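You operate a simulated robot arm through the tools that you are given. There is no shell and no other tool. Be economical: measure what you need, move in short steps, check, and stop when the job is done.

The job below is to be done with a simulated robot arm. You get a single attempt, and the scene is never put back.

Task
Press the counter key two times.

Only the result counts: the job must be done as asked and must still hold three seconds after the hand-in. Knocking over, shifting, dropping, spilling or breaking anything else fails it.

Robot
A 7-joint arm with a two-finger parallel gripper on a trunk, on a base that drives. Base frame: it is fixed to the floor where the robot stands at the start and does not move with it; the origin is under the middle of the robot, x ahead of it, y to its left, z up. Lengths are in mm, angles in degrees, forces in N, time in s.
Its first joint turns from -166.0 to 166.0 degrees. Places, roughly: counter key [700, 0, 1000]. Payload 1.57 kg.
Tool frame: the origin (TCP) lies between the finger pads and is the grasp point; the fingertips stand 30 mm ahead of it; z points along the fingers, y is the line along which they close. Largest opening 110 mm; finger width 24, thickness 12; the body of the gripper, 48 by 112 mm, starts 78 mm behind the TCP.
Orientation is that of the tool frame in the base frame, as a unit quaternion [x, y, z, w]. With the fingers straight down and closing along the base's y, the tool's x points along the base's -x, its y along +y and its z along -z.

Tools
- The arm moves only by the tool servo_tool. Its argument "motion" is a list that holds one entry, the list of rows, each a list of 7 numbers: the shift along the base's x, y, z in mm, then the turn, a rotation vector about the base's x, y, z in rad, then the opening in per cent of the stroke, from 0 (shut) to 100 (fully open). In form: [[[tx, ty, tz, wx, wy, wz, claw], ...]]. A call has 1 to 20 rows; each row shifts and turns the commanded pose from where the row before left it. A row lasts 0.2 s, in which the tool goes at most 50 mm and 8.6 degrees; a call with a longer step from one row to the next is refused whole, and so is a gripper value outside its range. A pose out of reach is approached as far as the arm can. The call stops where the force on the tool passes 40 N (or 10 N more than at its start, if that is more) or the arm is blocked; 0.2 s more then pass. The fingers move at their own pace (about 45 mm/s each) and stop on an object; they squeeze with about 29 N. The grip force told is the motor's: it shows also when the fingers shut on nothing. Time passes only in rows, and 0.2 s behind the last, so rows that do not move let the fingers close. It gives the time, the measured TCP pose, the force on the tool (base axes), the opening and the grip force at its end, in the units of the frame above (readings bear some noise).
- Cameras (640 x 400 px; columns grow to the right, rows downward): "scene" is now at [23.7, 120.5, 1569.7]; the picture's right is [-0.26, -0.97, 0.00], its down [-0.63, 0.17, -0.76] and it looks along [0.74, -0.20, -0.65] (base axes); focal length 260 px, centre (320, 200). "wrist" rides on the gripper at [-36, 0, -80] in the tool frame; the picture's right is [0.00, -1.00, 0.00], its down [0.97, 0.00, -0.24] and it looks along [0.24, 0.00, 0.97] (tool axes); focal length 218 px, centre (320, 200). There is no depth. A picture from a camera that has moved, and an enlarged one, comes with that camera's place and axes in the base frame and with its lens. The place of the scene camera against the robot may be out by one fixed shift of up to 12 mm in any direction.
- capture(camera): a new picture of that camera. The clock stands still meanwhile.
- lift_body(by): slides the trunk up (or, below 0, down) by that many mm; the arm and the scene camera ride with it, the base frame stays. It gives what a move gives, with no picture.
- drive_base(legs): drives the robot by 1 to 6 legs, each [ahead, turn to the left] in mm and degrees, along the robot's own axes; the way and the turn of a leg run together, so that a leg with both is an arc; at most 1500 mm and 180 degrees a leg. The arm and the cameras ride along, it lands a little off, and it stops where it bumps. It gives what a move gives.
- pan_tilt(pan, tilt): turns the head with the scene camera to pan (to the left, within 155 degrees either way) and tilt (down, from -29 to 69), counted from straight ahead of the robot. It gives what a move gives.
- enlarge(camera, box): a new picture of the part [left, top, right, bottom] of that camera's present view, enlarged. The clock stands still meanwhile.
- job_done(): hands the job in; it is judged then, once.

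Go step by step. Nothing tells you exact positions but the pictures and the camera data: compare them with the known pose of the tool, close in by small moves and look again before you grip or let go. The budget is 120 turns and 82 pictures, counting those below and the enlarged ones. Unless the task says otherwise, let go and move clear before handing in, and close with one line.

The tools are called after "Request:" as a command line: name --argument value ..., lists and objects as JSON in quotes. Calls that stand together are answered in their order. servo_tool: Moves the arm, as the interface text tells. Its arguments: {"type":"object","properties":{"motion":{"type":"array"}},"required":["motion"]} The other tools are called the same way: lift_body (by) slides the trunk up or down; drive_base (legs) drives the base; pan_tilt (pan, tilt) turns the head that bears the scene camera; capture (camera) takes a picture; enlarge (camera, box) takes an enlarged picture of a part of a camera's view; job_done () hands the job in.

At the start:

```text
t: 0.0
eef_pos: [456.0, -159.4, 1161.4]
ee_rot: [-0.001, 1.0, 0.0, 0.0]
force: [0.5, -0.6, -0.6]
gripper_width: 109.7
finger_force: 0.1
trunk travel left (down, up): [-500.0, 90.0]
robot x, y, heading: [3.3, -1.3, 0.2]
head pan, tilt: [-15.0, 40.4]
```

scene: 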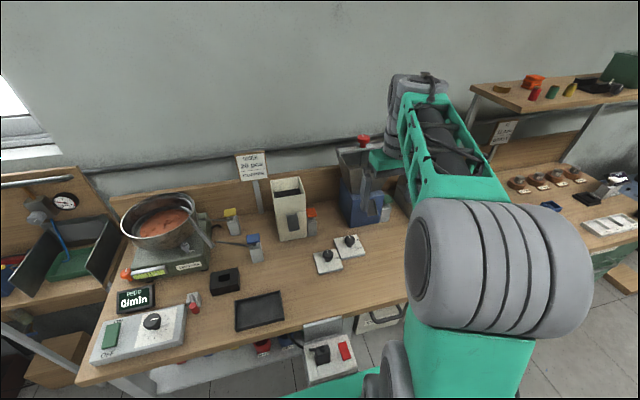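
wrist: 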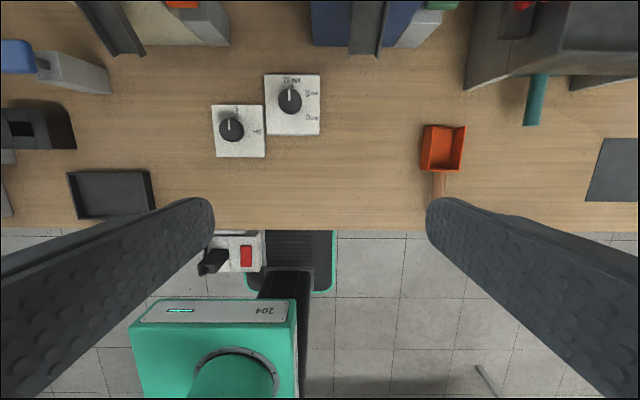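

I'll take a closer look around where the key should be (about px 303,196 in the scene).

Request:
enlarge --camera "scene" --box '[210, 130, 410, 280]'

Request:
enlarge --camera "scene" --box '[70, 180, 270, 370]'

```text
2.67 times, centred on (310, 205) of scene
camera zoom: at [23.7, 120.5, 1569.7], right [-0.26, -0.97, 0.0], down [-0.63, 0.17, -0.76], along [0.74, -0.2, -0.65], focal length 692 px, centre (347, 187)
```

zoom: 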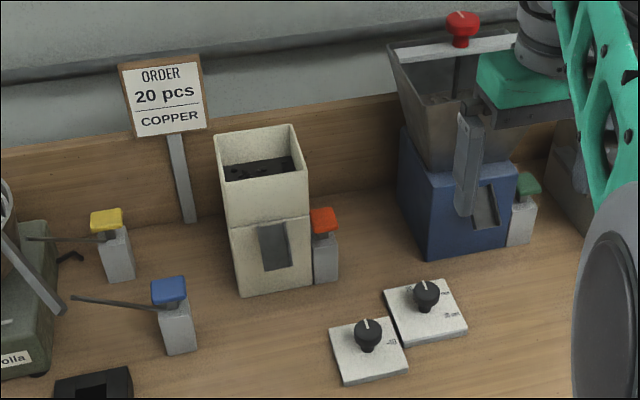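

```text
2.11 times, centred on (170, 275) of scene
camera zoom: at [23.7, 120.5, 1569.7], right [-0.26, -0.97, 0.0], down [-0.63, 0.17, -0.76], along [0.74, -0.2, -0.65], focal length 547 px, centre (636, 42)
```

zoom: 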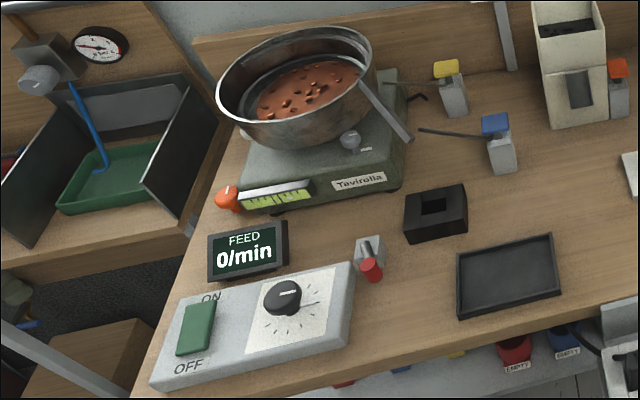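

The counter appears to be the cream box by the "20 pcs" sign, with its orange key at roughly (600, -7, 1020). I'll shut the fingers, raise a bit and move to just short of the key to look with the wrist camera.

Request:
servo_tool --motion '[[[0, 0, 40, 0, 0, 0, 0], [0, 40, 0, 0, 0, 0, 0], [0, 40, 0, 0, 0, 0, 0], [0, 40, 0, 0, 0, 0, 0], [0, 30, 0, 0, 0, 0, 0], [40, 0, 0, 0, 0, 0, 0], [40, 0, 0, 0, 0, 0, 0], [0, 0, 0, 0, 0, 0, 0]]]'

Request:
capture --camera "wrist"

Request:
capture --camera "scene"

```text
t: 1.8
eef_pos: [538.0, -10.3, 1202.3]
ee_rot: [-0.001, 1.0, 0.0, 0.0]
force: [1.6, -0.1, 0.1]
gripper_width: 0.0
finger_force: 21.3
trunk travel left (down, up): [-500.0, 90.0]
robot x, y, heading: [-2.3, 1.4, -0.0]
head pan, tilt: [-15.0, 40.4]
```

```text
77 pictures are left
camera wrist: at [574.4, -10.8, 1281.0], right [0.0, -1.0, 0.0], down [-0.97, 0.0, 0.24], along [-0.24, 0.0, -0.97], focal length 218 px, centre (320, 200)
```

wrist: 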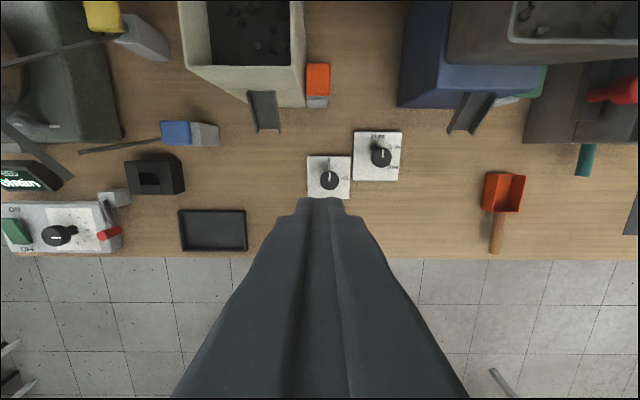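

```text
76 pictures are left
camera scene: at [23.6, 120.6, 1569.7], right [-0.26, -0.97, 0.0], down [-0.63, 0.17, -0.76], along [0.74, -0.2, -0.65], focal length 260 px, centre (320, 200)
```

scene: 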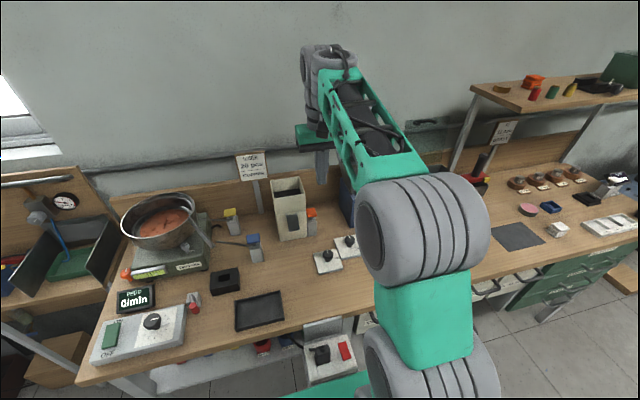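

The orange key is just beyond the fingers, to the right of the cream box's spout. I'll advance to get a second viewpoint for triangulation.

Request:
servo_tool --motion '[[[35, 0, 0, 0, 0, 0, 0], [35, 0, 0, 0, 0, 0, 0], [0, 0, 0, 0, 0, 0, 0]]]'

Request:
capture --camera "wrist"

Request:
enlarge --camera "wrist" --box '[220, 60, 420, 190]'

```text
t: 2.6
eef_pos: [605.6, -9.7, 1202.1]
ee_rot: [0.0, 1.0, 0.0, 0.001]
force: [0.0, 0.8, -0.9]
gripper_width: 0.0
finger_force: 20.9
trunk travel left (down, up): [-500.0, 90.0]
robot x, y, heading: [-2.0, -0.4, -0.0]
head pan, tilt: [-15.0, 40.4]
```

```text
75 pictures are left
camera wrist: at [642.8, -9.0, 1281.3], right [0.0, -1.0, 0.0], down [-0.97, 0.0, 0.24], along [-0.24, 0.0, -0.97], focal length 218 px, centre (320, 200)
```

wrist: 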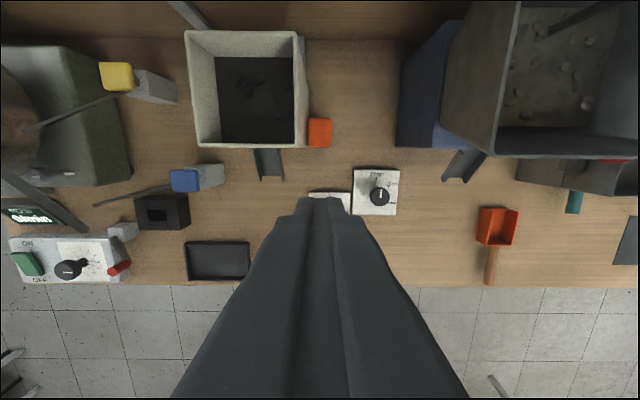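

```text
3.08 times, centred on (320, 125) of wrist
camera zoom: at [642.8, -9.0, 1281.3], right [0.0, -1.0, 0.0], down [-0.97, 0.0, 0.24], along [-0.24, 0.0, -0.97], focal length 672 px, centre (320, 431)
```

zoom: 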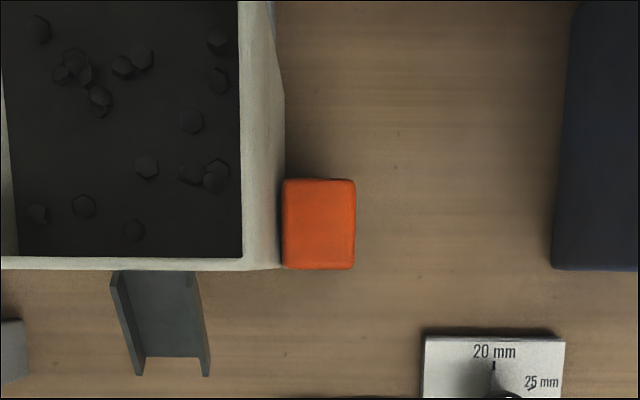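

The orange cap triangulates to about x 641–679, y −26…+8, top z ≈ 967, hard against the box (rim z ≈ 1064). To keep the gripper body off the box, I'll lean the tool so the fingers point forward and down, then lower it part-way and look.

Request:
servo_tool --motion '[[[0, 0, 0, 0, -0.148, 0, 0], [0, 0, 0, 0, -0.148, 0, 0], [0, 0, 0, 0, -0.148, 0, 0], [0, 0, 0, 0, -0.148, 0, 0], [22, -2, 0, 0, 0, 0, 0], [22, -2, 0, 0, 0, 0, 0], [0, 0, -40, 0, 0, 0, 0], [0, 0, -40, 0, 0, 0, 0], [0, 0, -40, 0, 0, 0, 0], [0, 0, 0, 0, 0, 0, 0]]]'

Request:
capture --camera "wrist"

Request:
enlarge --camera "scene" --box '[240, 130, 400, 260]'

```text
t: 4.8
eef_pos: [648.8, -13.2, 1080.9]
ee_rot: [0.0, 0.957, -0.001, 0.291]
force: [0.6, -0.1, 0.0]
gripper_width: 0.2
finger_force: 21.3
trunk travel left (down, up): [-500.0, 90.0]
robot x, y, heading: [2.4, -1.3, -0.1]
head pan, tilt: [-15.0, 40.4]
```

```text
73 pictures are left
camera wrist: at [635.7, -12.6, 1167.4], right [0.0, -1.0, 0.0], down [-0.94, 0.0, -0.34], along [0.34, 0.0, -0.94], focal length 218 px, centre (320, 200)
```

wrist: 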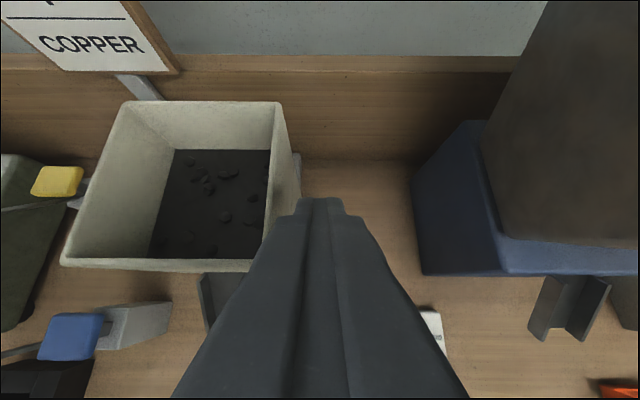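

```text
3.08 times, centred on (320, 195) of scene
camera zoom: at [23.8, 120.6, 1569.7], right [-0.26, -0.97, 0.0], down [-0.63, 0.17, -0.76], along [0.74, -0.2, -0.65], focal length 799 px, centre (320, 215)
```

zoom: 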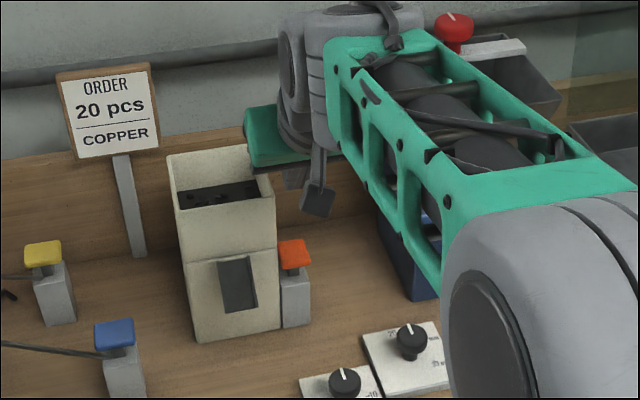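

The lowest fingertip corner sits right above the orange cap (scene and wrist estimates agree: top z ≈ 966). I'll descend to ~20 mm above it and check.

Request:
servo_tool --motion '[[[0, 0, -20, 0, 0, 0, 0], [0, 0, -20, 0, 0, 0, 0], [0, 0, -20, 0, 0, 0, 0], [0, 0, 0, 0, 0, 0, 0]]]'

Request:
enlarge --camera "scene" --box '[270, 160, 350, 225]'

Request:
enlarge --camera "wrist" --box '[220, 140, 420, 270]'

```text
t: 5.8
eef_pos: [648.1, -12.7, 1020.6]
ee_rot: [0.0, 0.956, -0.001, 0.292]
force: [0.6, -1.0, -0.5]
gripper_width: 0.0
finger_force: 21.3
trunk travel left (down, up): [-500.0, 90.0]
robot x, y, heading: [1.8, -1.3, -0.1]
head pan, tilt: [-15.0, 40.4]
```

```text
6.15 times, centred on (310, 192) of scene
camera zoom: at [23.8, 120.6, 1569.7], right [-0.26, -0.97, 0.0], down [-0.63, 0.17, -0.76], along [0.74, -0.2, -0.65], focal length 1598 px, centre (382, 246)
```

zoom: 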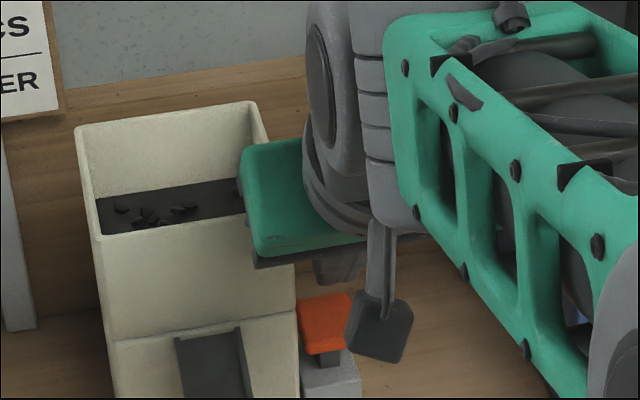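

```text
3.08 times, centred on (320, 205) of wrist
camera zoom: at [634.7, -13.4, 1106.4], right [0.0, -1.0, 0.0], down [-0.94, 0.0, -0.34], along [0.34, 0.0, -0.94], focal length 672 px, centre (320, 185)
```

zoom: 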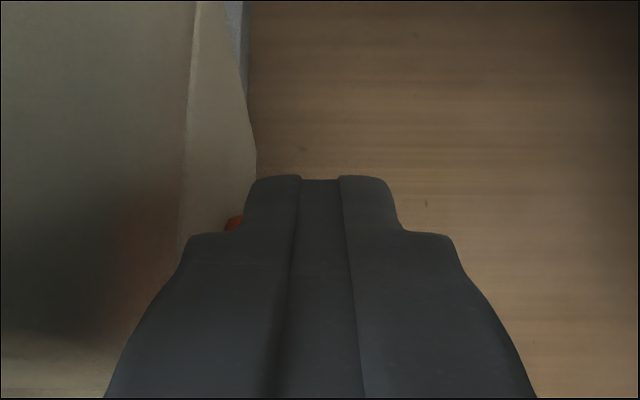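

The fingertip is above the cap with ~20 mm gap, all positions agree. I'll shift 3 mm away from the box and lower slowly toward contact.

Request:
servo_tool --motion '[[[0, -3, -3, 0, 0, 0, 0], [0, 0, -4, 0, 0, 0, 0], [0, 0, -4, 0, 0, 0, 0], [0, 0, -3, 0, 0, 0, 0], [0, 0, -2, 0, 0, 0, 0], [0, 0, 0, 0, 0, 0, 0]]]'

Request:
enlarge --camera "scene" --box '[290, 180, 340, 221]'

```text
t: 7.2
eef_pos: [648.0, -16.5, 1006.2]
ee_rot: [-0.001, 0.957, 0.0, 0.291]
force: [-0.9, -0.1, -0.1]
gripper_width: 0.0
finger_force: 21.1
trunk travel left (down, up): [-500.0, 90.0]
robot x, y, heading: [3.7, -2.2, 0.2]
head pan, tilt: [-15.0, 40.4]
```

```text
9.76 times, centred on (315, 200) of scene
camera zoom: at [23.7, 120.6, 1569.7], right [-0.26, -0.97, 0.0], down [-0.63, 0.17, -0.76], along [0.74, -0.2, -0.65], focal length 2533 px, centre (369, 195)
```

zoom: 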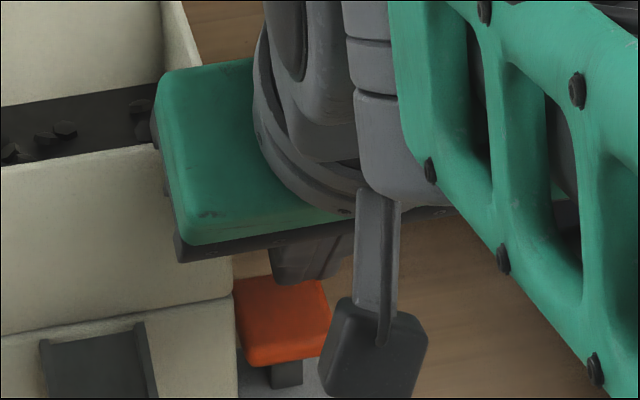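

The tip is just above the cap, no force yet. I'll nudge back 3 mm and step down in 2 mm increments for contact.

Request:
servo_tool --motion '[[[-3, 0, -2, 0, 0, 0, 0], [0, 0, -2, 0, 0, 0, 0], [0, 0, -2, 0, 0, 0, 0], [0, 0, 0, 0, 0, 0, 0]]]'

Request:
enlarge --camera "scene" --box '[290, 180, 340, 221]'

```text
t: 8.2
eef_pos: [645.3, -16.3, 999.1]
ee_rot: [-0.001, 0.957, -0.001, 0.291]
force: [-0.1, 0.0, 0.5]
gripper_width: 0.2
finger_force: 21.1
trunk travel left (down, up): [-500.0, 90.0]
robot x, y, heading: [2.0, -4.3, -0.0]
head pan, tilt: [-15.0, 40.4]
```

```text
9.76 times, centred on (315, 200) of scene
camera zoom: at [23.7, 120.6, 1569.7], right [-0.26, -0.97, 0.0], down [-0.63, 0.17, -0.76], along [0.74, -0.2, -0.65], focal length 2533 px, centre (369, 195)
```

zoom: 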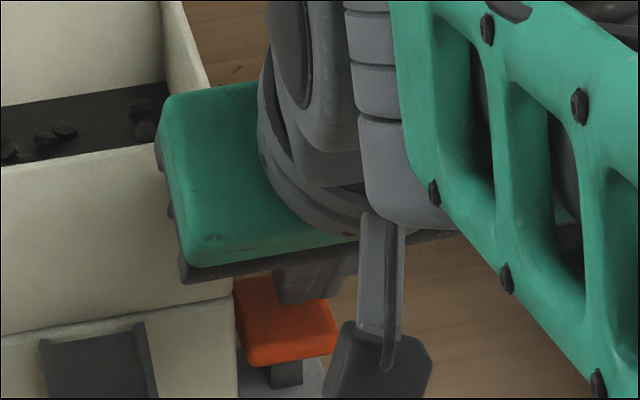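

Tip is now over the middle of the cap, still no force. I'll keep lowering in small steps.

Request:
servo_tool --motion '[[[0, 0, -1, 0, 0, 0, 0], [0, 0, -1, 0, 0, 0, 0], [0, 0, -1, 0, 0, 0, 0], [0, 0, 0, 0, 0, 0, 0]]]'

```text
t: 9.2
eef_pos: [647.1, -16.3, 997.4]
ee_rot: [-0.001, 0.957, -0.001, 0.292]
force: [0.4, 0.6, 0.0]
gripper_width: 0.0
finger_force: 21.2
trunk travel left (down, up): [-500.0, 90.0]
robot x, y, heading: [2.2, 0.8, 0.1]
head pan, tilt: [-15.0, 40.4]
```

No contact yet; continuing down.

Request:
servo_tool --motion '[[[0, 0, -1, 0, 0, 0, 0], [0, 0, -1, 0, 0, 0, 0], [0, 0, -1, 0, 0, 0, 0], [0, 0, 0, 0, 0, 0, 0]]]'

Request:
enlarge --camera "scene" --box '[290, 180, 340, 221]'

```text
t: 10.2
eef_pos: [647.2, -16.0, 993.3]
ee_rot: [-0.001, 0.957, 0.0, 0.292]
force: [0.4, 0.4, 1.7]
gripper_width: 0.1
finger_force: 21.5
trunk travel left (down, up): [-500.0, 90.0]
robot x, y, heading: [0.8, -2.8, 0.1]
head pan, tilt: [-15.0, 40.4]
```

```text
9.76 times, centred on (315, 200) of scene
camera zoom: at [23.6, 120.6, 1569.7], right [-0.26, -0.97, 0.0], down [-0.63, 0.17, -0.76], along [0.74, -0.2, -0.65], focal length 2533 px, centre (369, 195)
```

zoom: 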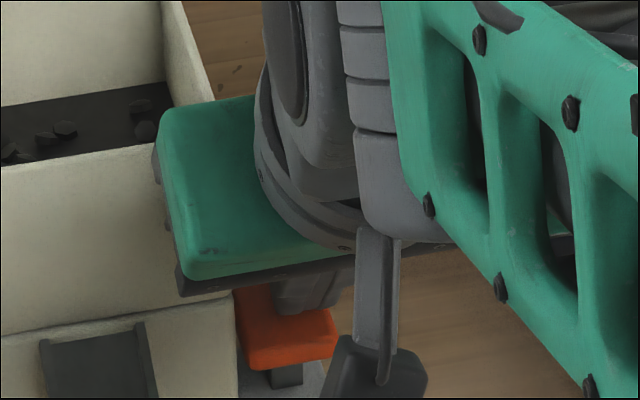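

A first 1.7 N and the cap seems to have dipped slightly: contact at about TCP z 995. Pressing on.

Request:
servo_tool --motion '[[[0, 0, -1, 0, 0, 0, 0], [0, 0, -1, 0, 0, 0, 0], [0, 0, 0, 0, 0, 0, 0]]]'

Request:
enlarge --camera "scene" --box '[290, 180, 340, 221]'

```text
t: 11.0
eef_pos: [646.3, -13.5, 992.2]
ee_rot: [-0.001, 0.956, 0.0, 0.292]
force: [-0.2, -0.5, 2.0]
gripper_width: 0.0
finger_force: 21.1
trunk travel left (down, up): [-500.0, 90.0]
robot x, y, heading: [-1.7, -6.1, 0.1]
head pan, tilt: [-15.0, 40.4]
```

```text
9.76 times, centred on (315, 200) of scene
camera zoom: at [23.6, 120.5, 1569.7], right [-0.26, -0.97, 0.0], down [-0.63, 0.17, -0.76], along [0.74, -0.2, -0.65], focal length 2533 px, centre (369, 195)
```

zoom: 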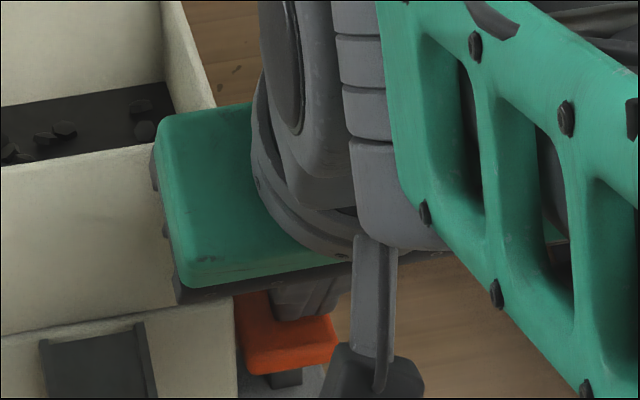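

The cap is going down under ~2 N (stem shortening). Continuing to the end of its travel.

Request:
servo_tool --motion '[[[0, 0, -1, 0, 0, 0, 0], [0, 0, -1, 0, 0, 0, 0], [0, 0, -1, 0, 0, 0, 0], [0, 0, 0, 0, 0, 0, 0]]]'

Request:
enlarge --camera "scene" --box '[290, 180, 340, 221]'

```text
t: 12.0
eef_pos: [646.9, -16.9, 988.5]
ee_rot: [0.0, 0.957, 0.0, 0.291]
force: [0.1, 2.0, 1.8]
gripper_width: 0.0
finger_force: 21.0
trunk travel left (down, up): [-500.0, 90.0]
robot x, y, heading: [3.3, 0.0, -0.2]
head pan, tilt: [-15.0, 40.4]
```

```text
9.76 times, centred on (315, 200) of scene
camera zoom: at [23.5, 120.7, 1569.7], right [-0.26, -0.97, 0.0], down [-0.63, 0.17, -0.76], along [0.74, -0.2, -0.65], focal length 2533 px, centre (369, 195)
```

zoom: 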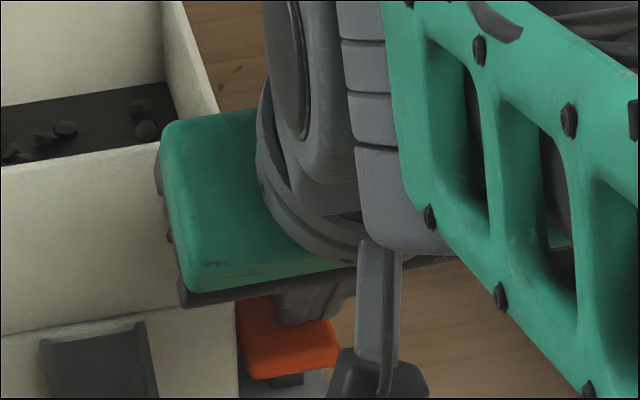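

Still moving freely; pressing further until the force rises.

Request:
servo_tool --motion '[[[0, 0, -1, 0, 0, 0, 0], [0, 0, -1, 0, 0, 0, 0], [0, 0, -1, 0, 0, 0, 0], [0, 0, 0, 0, 0, 0, 0]]]'

Request:
enlarge --camera "scene" --box '[290, 180, 340, 221]'

```text
t: 13.0
eef_pos: [647.9, -16.1, 986.3]
ee_rot: [0.0, 0.957, 0.0, 0.291]
force: [-2.0, 0.0, 2.8]
gripper_width: 0.0
finger_force: 21.4
trunk travel left (down, up): [-500.0, 90.0]
robot x, y, heading: [1.9, -6.2, -0.1]
head pan, tilt: [-15.0, 40.4]
```

```text
9.76 times, centred on (315, 200) of scene
camera zoom: at [23.2, 120.6, 1569.7], right [-0.26, -0.97, 0.0], down [-0.63, 0.17, -0.76], along [0.74, -0.2, -0.65], focal length 2533 px, centre (369, 195)
```

zoom: 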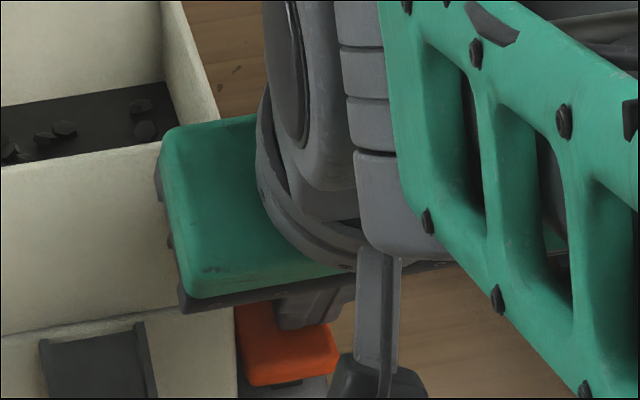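

The cap is nearly down on its post. A little more to reach the stop.

Request:
servo_tool --motion '[[[0, 0, -1, 0, 0, 0, 0], [0, 0, -1, 0, 0, 0, 0], [0, 0, -1, 0, 0, 0, 0], [0, 0, 0, 0, 0, 0, 0]]]'

Request:
enlarge --camera "scene" --box '[290, 180, 340, 221]'

```text
t: 14.0
eef_pos: [647.2, -15.6, 982.9]
ee_rot: [0.0, 0.957, -0.001, 0.292]
force: [0.9, 0.3, 3.5]
gripper_width: 0.0
finger_force: 21.5
trunk travel left (down, up): [-500.0, 90.0]
robot x, y, heading: [1.5, 1.0, 0.1]
head pan, tilt: [-15.0, 40.4]
```

```text
9.76 times, centred on (315, 200) of scene
camera zoom: at [23.5, 120.4, 1569.8], right [-0.26, -0.97, 0.0], down [-0.63, 0.17, -0.76], along [0.74, -0.2, -0.65], focal length 2533 px, centre (369, 195)
```

zoom: 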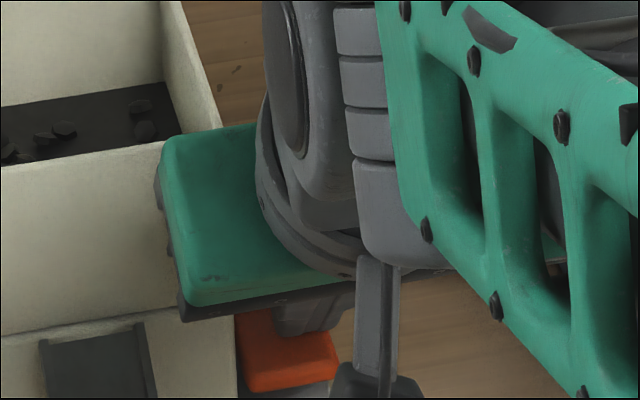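

Stem is no longer visible; checking for the hard stop with another small push.

Request:
servo_tool --motion '[[[0, 0, -1, 0, 0, 0, 0], [0, 0, -1, 0, 0, 0, 0], [0, 0, 0, 0, 0, 0, 0]]]'

Request:
enlarge --camera "scene" --box '[290, 180, 340, 221]'

```text
t: 14.8
eef_pos: [647.5, -15.8, 981.5]
ee_rot: [-0.002, 0.957, 0.0, 0.29]
force: [1.4, -1.7, 4.9]
gripper_width: 0.2
finger_force: 21.9
trunk travel left (down, up): [-500.0, 90.0]
robot x, y, heading: [2.1, -4.3, -0.1]
head pan, tilt: [-15.0, 40.4]
```

```text
9.76 times, centred on (315, 200) of scene
camera zoom: at [23.4, 120.5, 1569.8], right [-0.26, -0.97, 0.0], down [-0.63, 0.17, -0.76], along [0.74, -0.2, -0.65], focal length 2533 px, centre (369, 195)
```

zoom: 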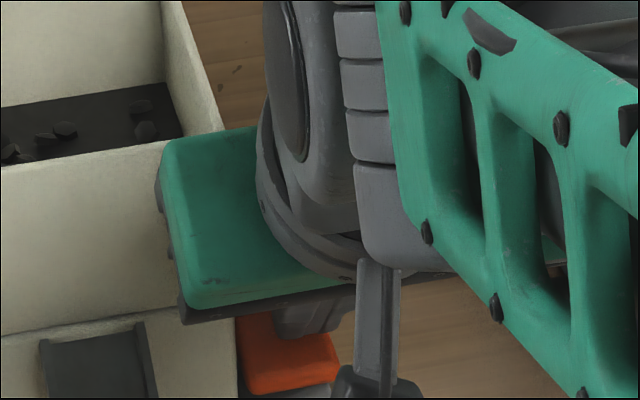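

The pieces in the hopper have just shifted, suggesting the press registered. One more small push to confirm the bottom stop.

Request:
servo_tool --motion '[[[0, 0, -1, 0, 0, 0, 0], [0, 0, -1, 0, 0, 0, 0], [0, 0, 0, 0, 0, 0, 0]]]'

Request:
enlarge --camera "scene" --box '[260, 160, 360, 240]'

```text
t: 15.6
eef_pos: [646.4, -16.8, 977.8]
ee_rot: [-0.001, 0.957, 0.0, 0.291]
force: [0.8, -0.4, 4.2]
gripper_width: 0.0
finger_force: 21.2
trunk travel left (down, up): [-500.0, 90.0]
robot x, y, heading: [1.4, -4.6, -0.0]
head pan, tilt: [-15.0, 40.4]
```

```text
5.00 times, centred on (310, 200) of scene
camera zoom: at [23.3, 120.6, 1569.7], right [-0.26, -0.97, 0.0], down [-0.63, 0.17, -0.76], along [0.74, -0.2, -0.65], focal length 1298 px, centre (370, 200)
```

zoom: 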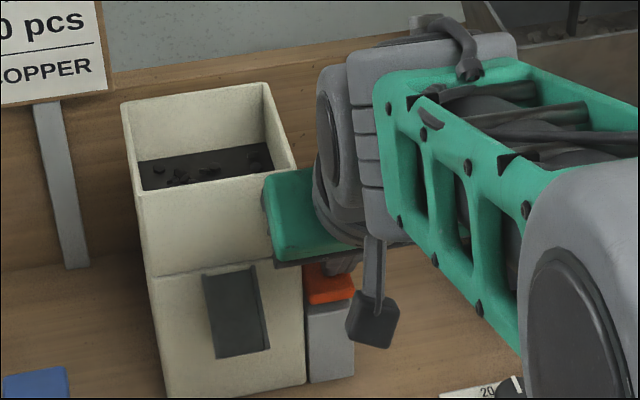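

Force is still spring-like (~4 N), no hard stop. Continuing.

Request:
servo_tool --motion '[[[0, 0, -1, 0, 0, 0, 0], [0, 0, -1, 0, 0, 0, 0], [0, 0, 0, 0, 0, 0, 0]]]'

Request:
enlarge --camera "scene" --box '[290, 180, 340, 221]'

```text
t: 16.4
eef_pos: [645.1, -15.6, 978.8]
ee_rot: [-0.001, 0.956, -0.001, 0.292]
force: [3.0, -0.2, 6.3]
gripper_width: 0.1
finger_force: 21.2
trunk travel left (down, up): [-500.0, 90.0]
robot x, y, heading: [0.7, 0.9, 0.1]
head pan, tilt: [-15.0, 40.4]
```

```text
9.76 times, centred on (315, 200) of scene
camera zoom: at [23.5, 120.5, 1569.8], right [-0.26, -0.97, 0.0], down [-0.63, 0.17, -0.76], along [0.74, -0.2, -0.65], focal length 2533 px, centre (369, 195)
```

zoom: 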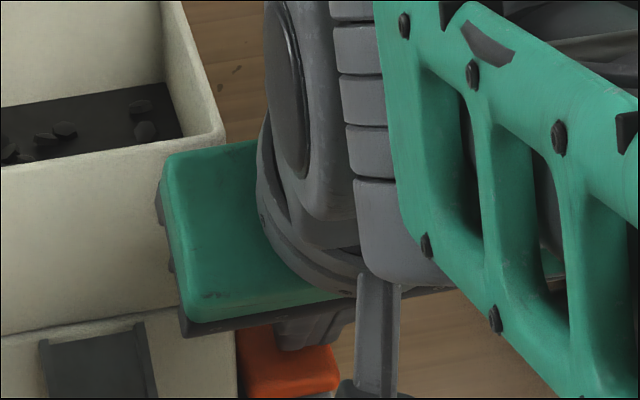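

The cap still descends slightly with force growing to 6 N. Another small step.

Request:
servo_tool --motion '[[[0, 0, -1, 0, 0, 0, 0], [0, 0, -1, 0, 0, 0, 0], [0, 0, 0, 0, 0, 0, 0]]]'

Request:
enlarge --camera "scene" --box '[280, 190, 340, 239]'

```text
t: 17.2
eef_pos: [645.8, -15.2, 977.3]
ee_rot: [-0.001, 0.956, -0.001, 0.293]
force: [0.3, -1.9, 11.1]
gripper_width: 0.1
finger_force: 21.0
trunk travel left (down, up): [-500.0, 90.0]
robot x, y, heading: [2.9, -3.9, -0.3]
head pan, tilt: [-15.0, 40.4]
```

```text
8.16 times, centred on (310, 214) of scene
camera zoom: at [22.7, 120.4, 1569.9], right [-0.26, -0.97, 0.0], down [-0.63, 0.17, -0.76], along [0.74, -0.2, -0.65], focal length 2120 px, centre (402, 82)
```

zoom: 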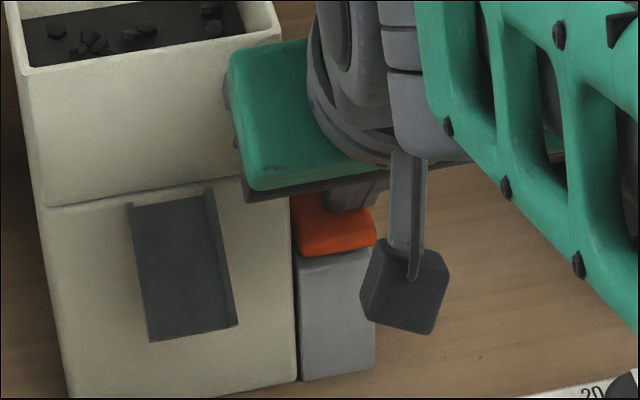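

Force jumped to 11 N: the key is fully down — press one. Now releasing by lifting 32 mm and checking the cap springs back.

Request:
servo_tool --motion '[[[0, 0, -0.5, 0, 0, 0, 0], [0, 0, 3, 0, 0, 0, 0], [0, 0, 5, 0, 0, 0, 0], [0, 0, 8, 0, 0, 0, 0], [0, 0, 8, 0, 0, 0, 0], [0, 0, 8.5, 0, 0, 0, 0], [0, 0, 0, 0, 0, 0, 0], [0, 0, 0, 0, 0, 0, 0]]]'

Request:
enlarge --camera "scene" --box '[280, 190, 340, 239]'

```text
t: 19.0
eef_pos: [646.4, -14.4, 1008.5]
ee_rot: [-0.001, 0.957, 0.0, 0.291]
force: [0.5, -0.5, -0.1]
gripper_width: 0.0
finger_force: 21.5
trunk travel left (down, up): [-500.0, 90.0]
robot x, y, heading: [-2.9, -0.5, -0.2]
head pan, tilt: [-15.0, 40.4]
```

```text
8.16 times, centred on (310, 214) of scene
camera zoom: at [23.7, 120.6, 1569.7], right [-0.26, -0.97, 0.0], down [-0.63, 0.17, -0.76], along [0.74, -0.2, -0.65], focal length 2120 px, centre (402, 82)
```

zoom: 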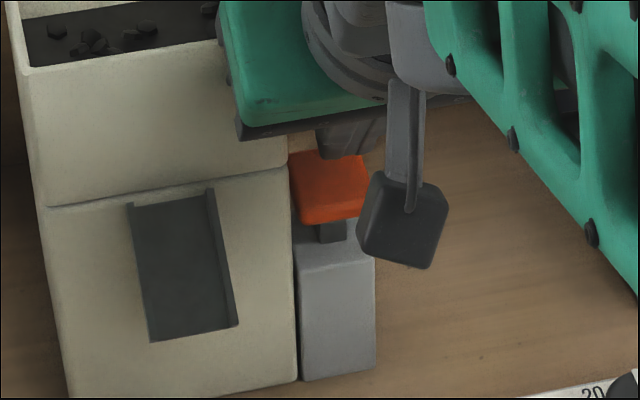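

The cap is fully back up with the finger clear. Second press now.

Request:
servo_tool --motion '[[[0, 0, -6, 0, 0, 0, 0], [0, 0, -5, 0, 0, 0, 0], [0, 0, -4, 0, 0, 0, 0], [0, 0, -4, 0, 0, 0, 0], [0, 0, -4, 0, 0, 0, 0], [0, 0, -3, 0, 0, 0, 0], [0, 0, -2, 0, 0, 0, 0], [0, 0, -2, 0, 0, 0, 0], [0, 0, -1, 0, 0, 0, 0], [0, 0, -1, 0, 0, 0, 0], [0, 0, 0, 0, 0, 0, 0], [0, 0, 0, 0, 0, 0, 0]]]'

Request:
enlarge --camera "scene" --box '[280, 190, 340, 239]'

```text
t: 21.6
eef_pos: [646.7, -15.7, 976.5]
ee_rot: [-0.001, 0.956, 0.0, 0.293]
force: [2.5, 0.9, 15.2]
gripper_width: 0.0
finger_force: 21.2
trunk travel left (down, up): [-500.0, 90.0]
robot x, y, heading: [1.3, -3.5, -0.2]
head pan, tilt: [-15.0, 40.4]
```

```text
8.16 times, centred on (310, 214) of scene
camera zoom: at [22.6, 120.8, 1569.8], right [-0.26, -0.97, 0.0], down [-0.63, 0.17, -0.76], along [0.74, -0.2, -0.65], focal length 2120 px, centre (402, 82)
```

zoom: 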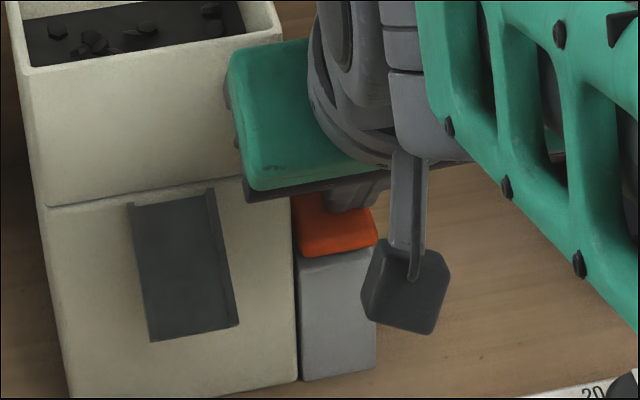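

The key is fully down again (15 N) — press two. Releasing and lifting clear.

Request:
servo_tool --motion '[[[0, 0, 4, 0, 0, 0, 0], [0, 0, 8, 0, 0, 0, 0], [0, 0, 10, 0, 0, 0, 0], [0, 0, 20, 0, 0, 0, 0], [0, 0, 40, 0, 0, 0, 0], [0, 0, 40, 0, 0, 0, 0], [0, 0, 40, 0, 0, 0, 0], [0, 0, 40, 0, 0, 0, 0], [-40, 0, 0, 0, 0, 0, 0], [-40, 0, 0, 0, 0, 0, 0], [0, 0, 0, 0, 0, 0, 0]]]'

Request:
enlarge --camera "scene" --box '[210, 130, 410, 280]'

Request:
capture --camera "wrist"

```text
t: 24.0
eef_pos: [567.0, -18.2, 1175.6]
ee_rot: [0.0, 0.957, 0.0, 0.291]
force: [-0.2, 0.1, 0.5]
gripper_width: 0.1
finger_force: 21.3
trunk travel left (down, up): [-500.0, 90.0]
robot x, y, heading: [1.8, -6.5, 0.3]
head pan, tilt: [-15.0, 40.4]
```

```text
2.67 times, centred on (310, 205) of scene
camera zoom: at [23.6, 120.6, 1569.7], right [-0.26, -0.97, 0.0], down [-0.63, 0.17, -0.76], along [0.74, -0.2, -0.65], focal length 692 px, centre (347, 187)
```

zoom: 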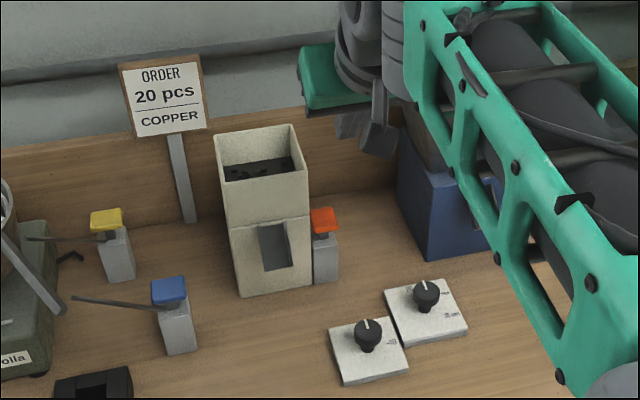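

```text
55 pictures are left
camera wrist: at [553.8, -18.2, 1262.7], right [0.0, -1.0, 0.0], down [-0.94, 0.0, -0.34], along [0.34, 0.0, -0.94], focal length 218 px, centre (320, 200)
```

wrist: 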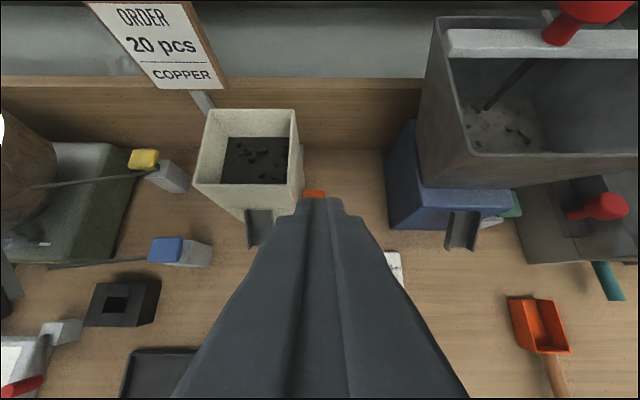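

The orange key is back up and nothing else moved. A quick look at the dial labels and the chute to confirm this is the counter.

Request:
enlarge --camera "scene" --box '[305, 225, 375, 280]'

Request:
capture --camera "scene"

```text
7.27 times, centred on (340, 252) of scene
camera zoom: at [23.6, 120.6, 1569.7], right [-0.26, -0.97, 0.0], down [-0.63, 0.17, -0.76], along [0.74, -0.2, -0.65], focal length 1888 px, centre (174, -182)
```

zoom: 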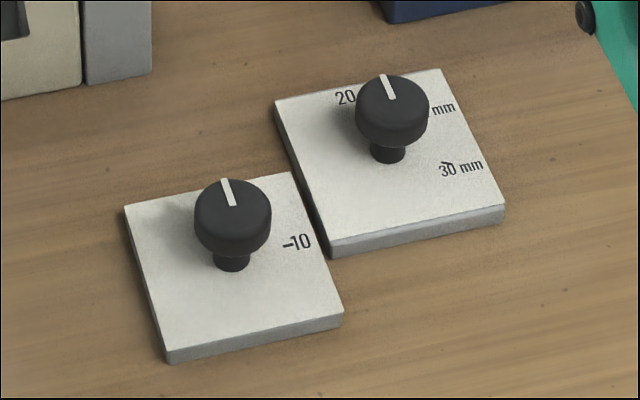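

```text
53 pictures are left
camera scene: at [23.6, 120.6, 1569.7], right [-0.26, -0.97, 0.0], down [-0.63, 0.17, -0.76], along [0.74, -0.2, -0.65], focal length 260 px, centre (320, 200)
```

scene: 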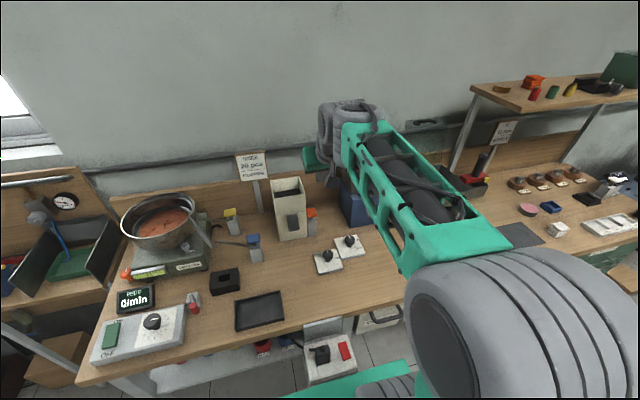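

The dial in front of the cream box reads 5/10 (a count), and the other one is in mm, so the orange key is the counter's. It has been pressed fully and released twice, and the arm is clear.

Request:
job_done

```text
The job is handed in.
```

I pressed the orange counter key to its stop twice and let it spring back fully each time. No pieces came out of the chute and I saw no counter reading, so nothing besides the key's full travel confirms the two counts. Nothing else appears to have moved.
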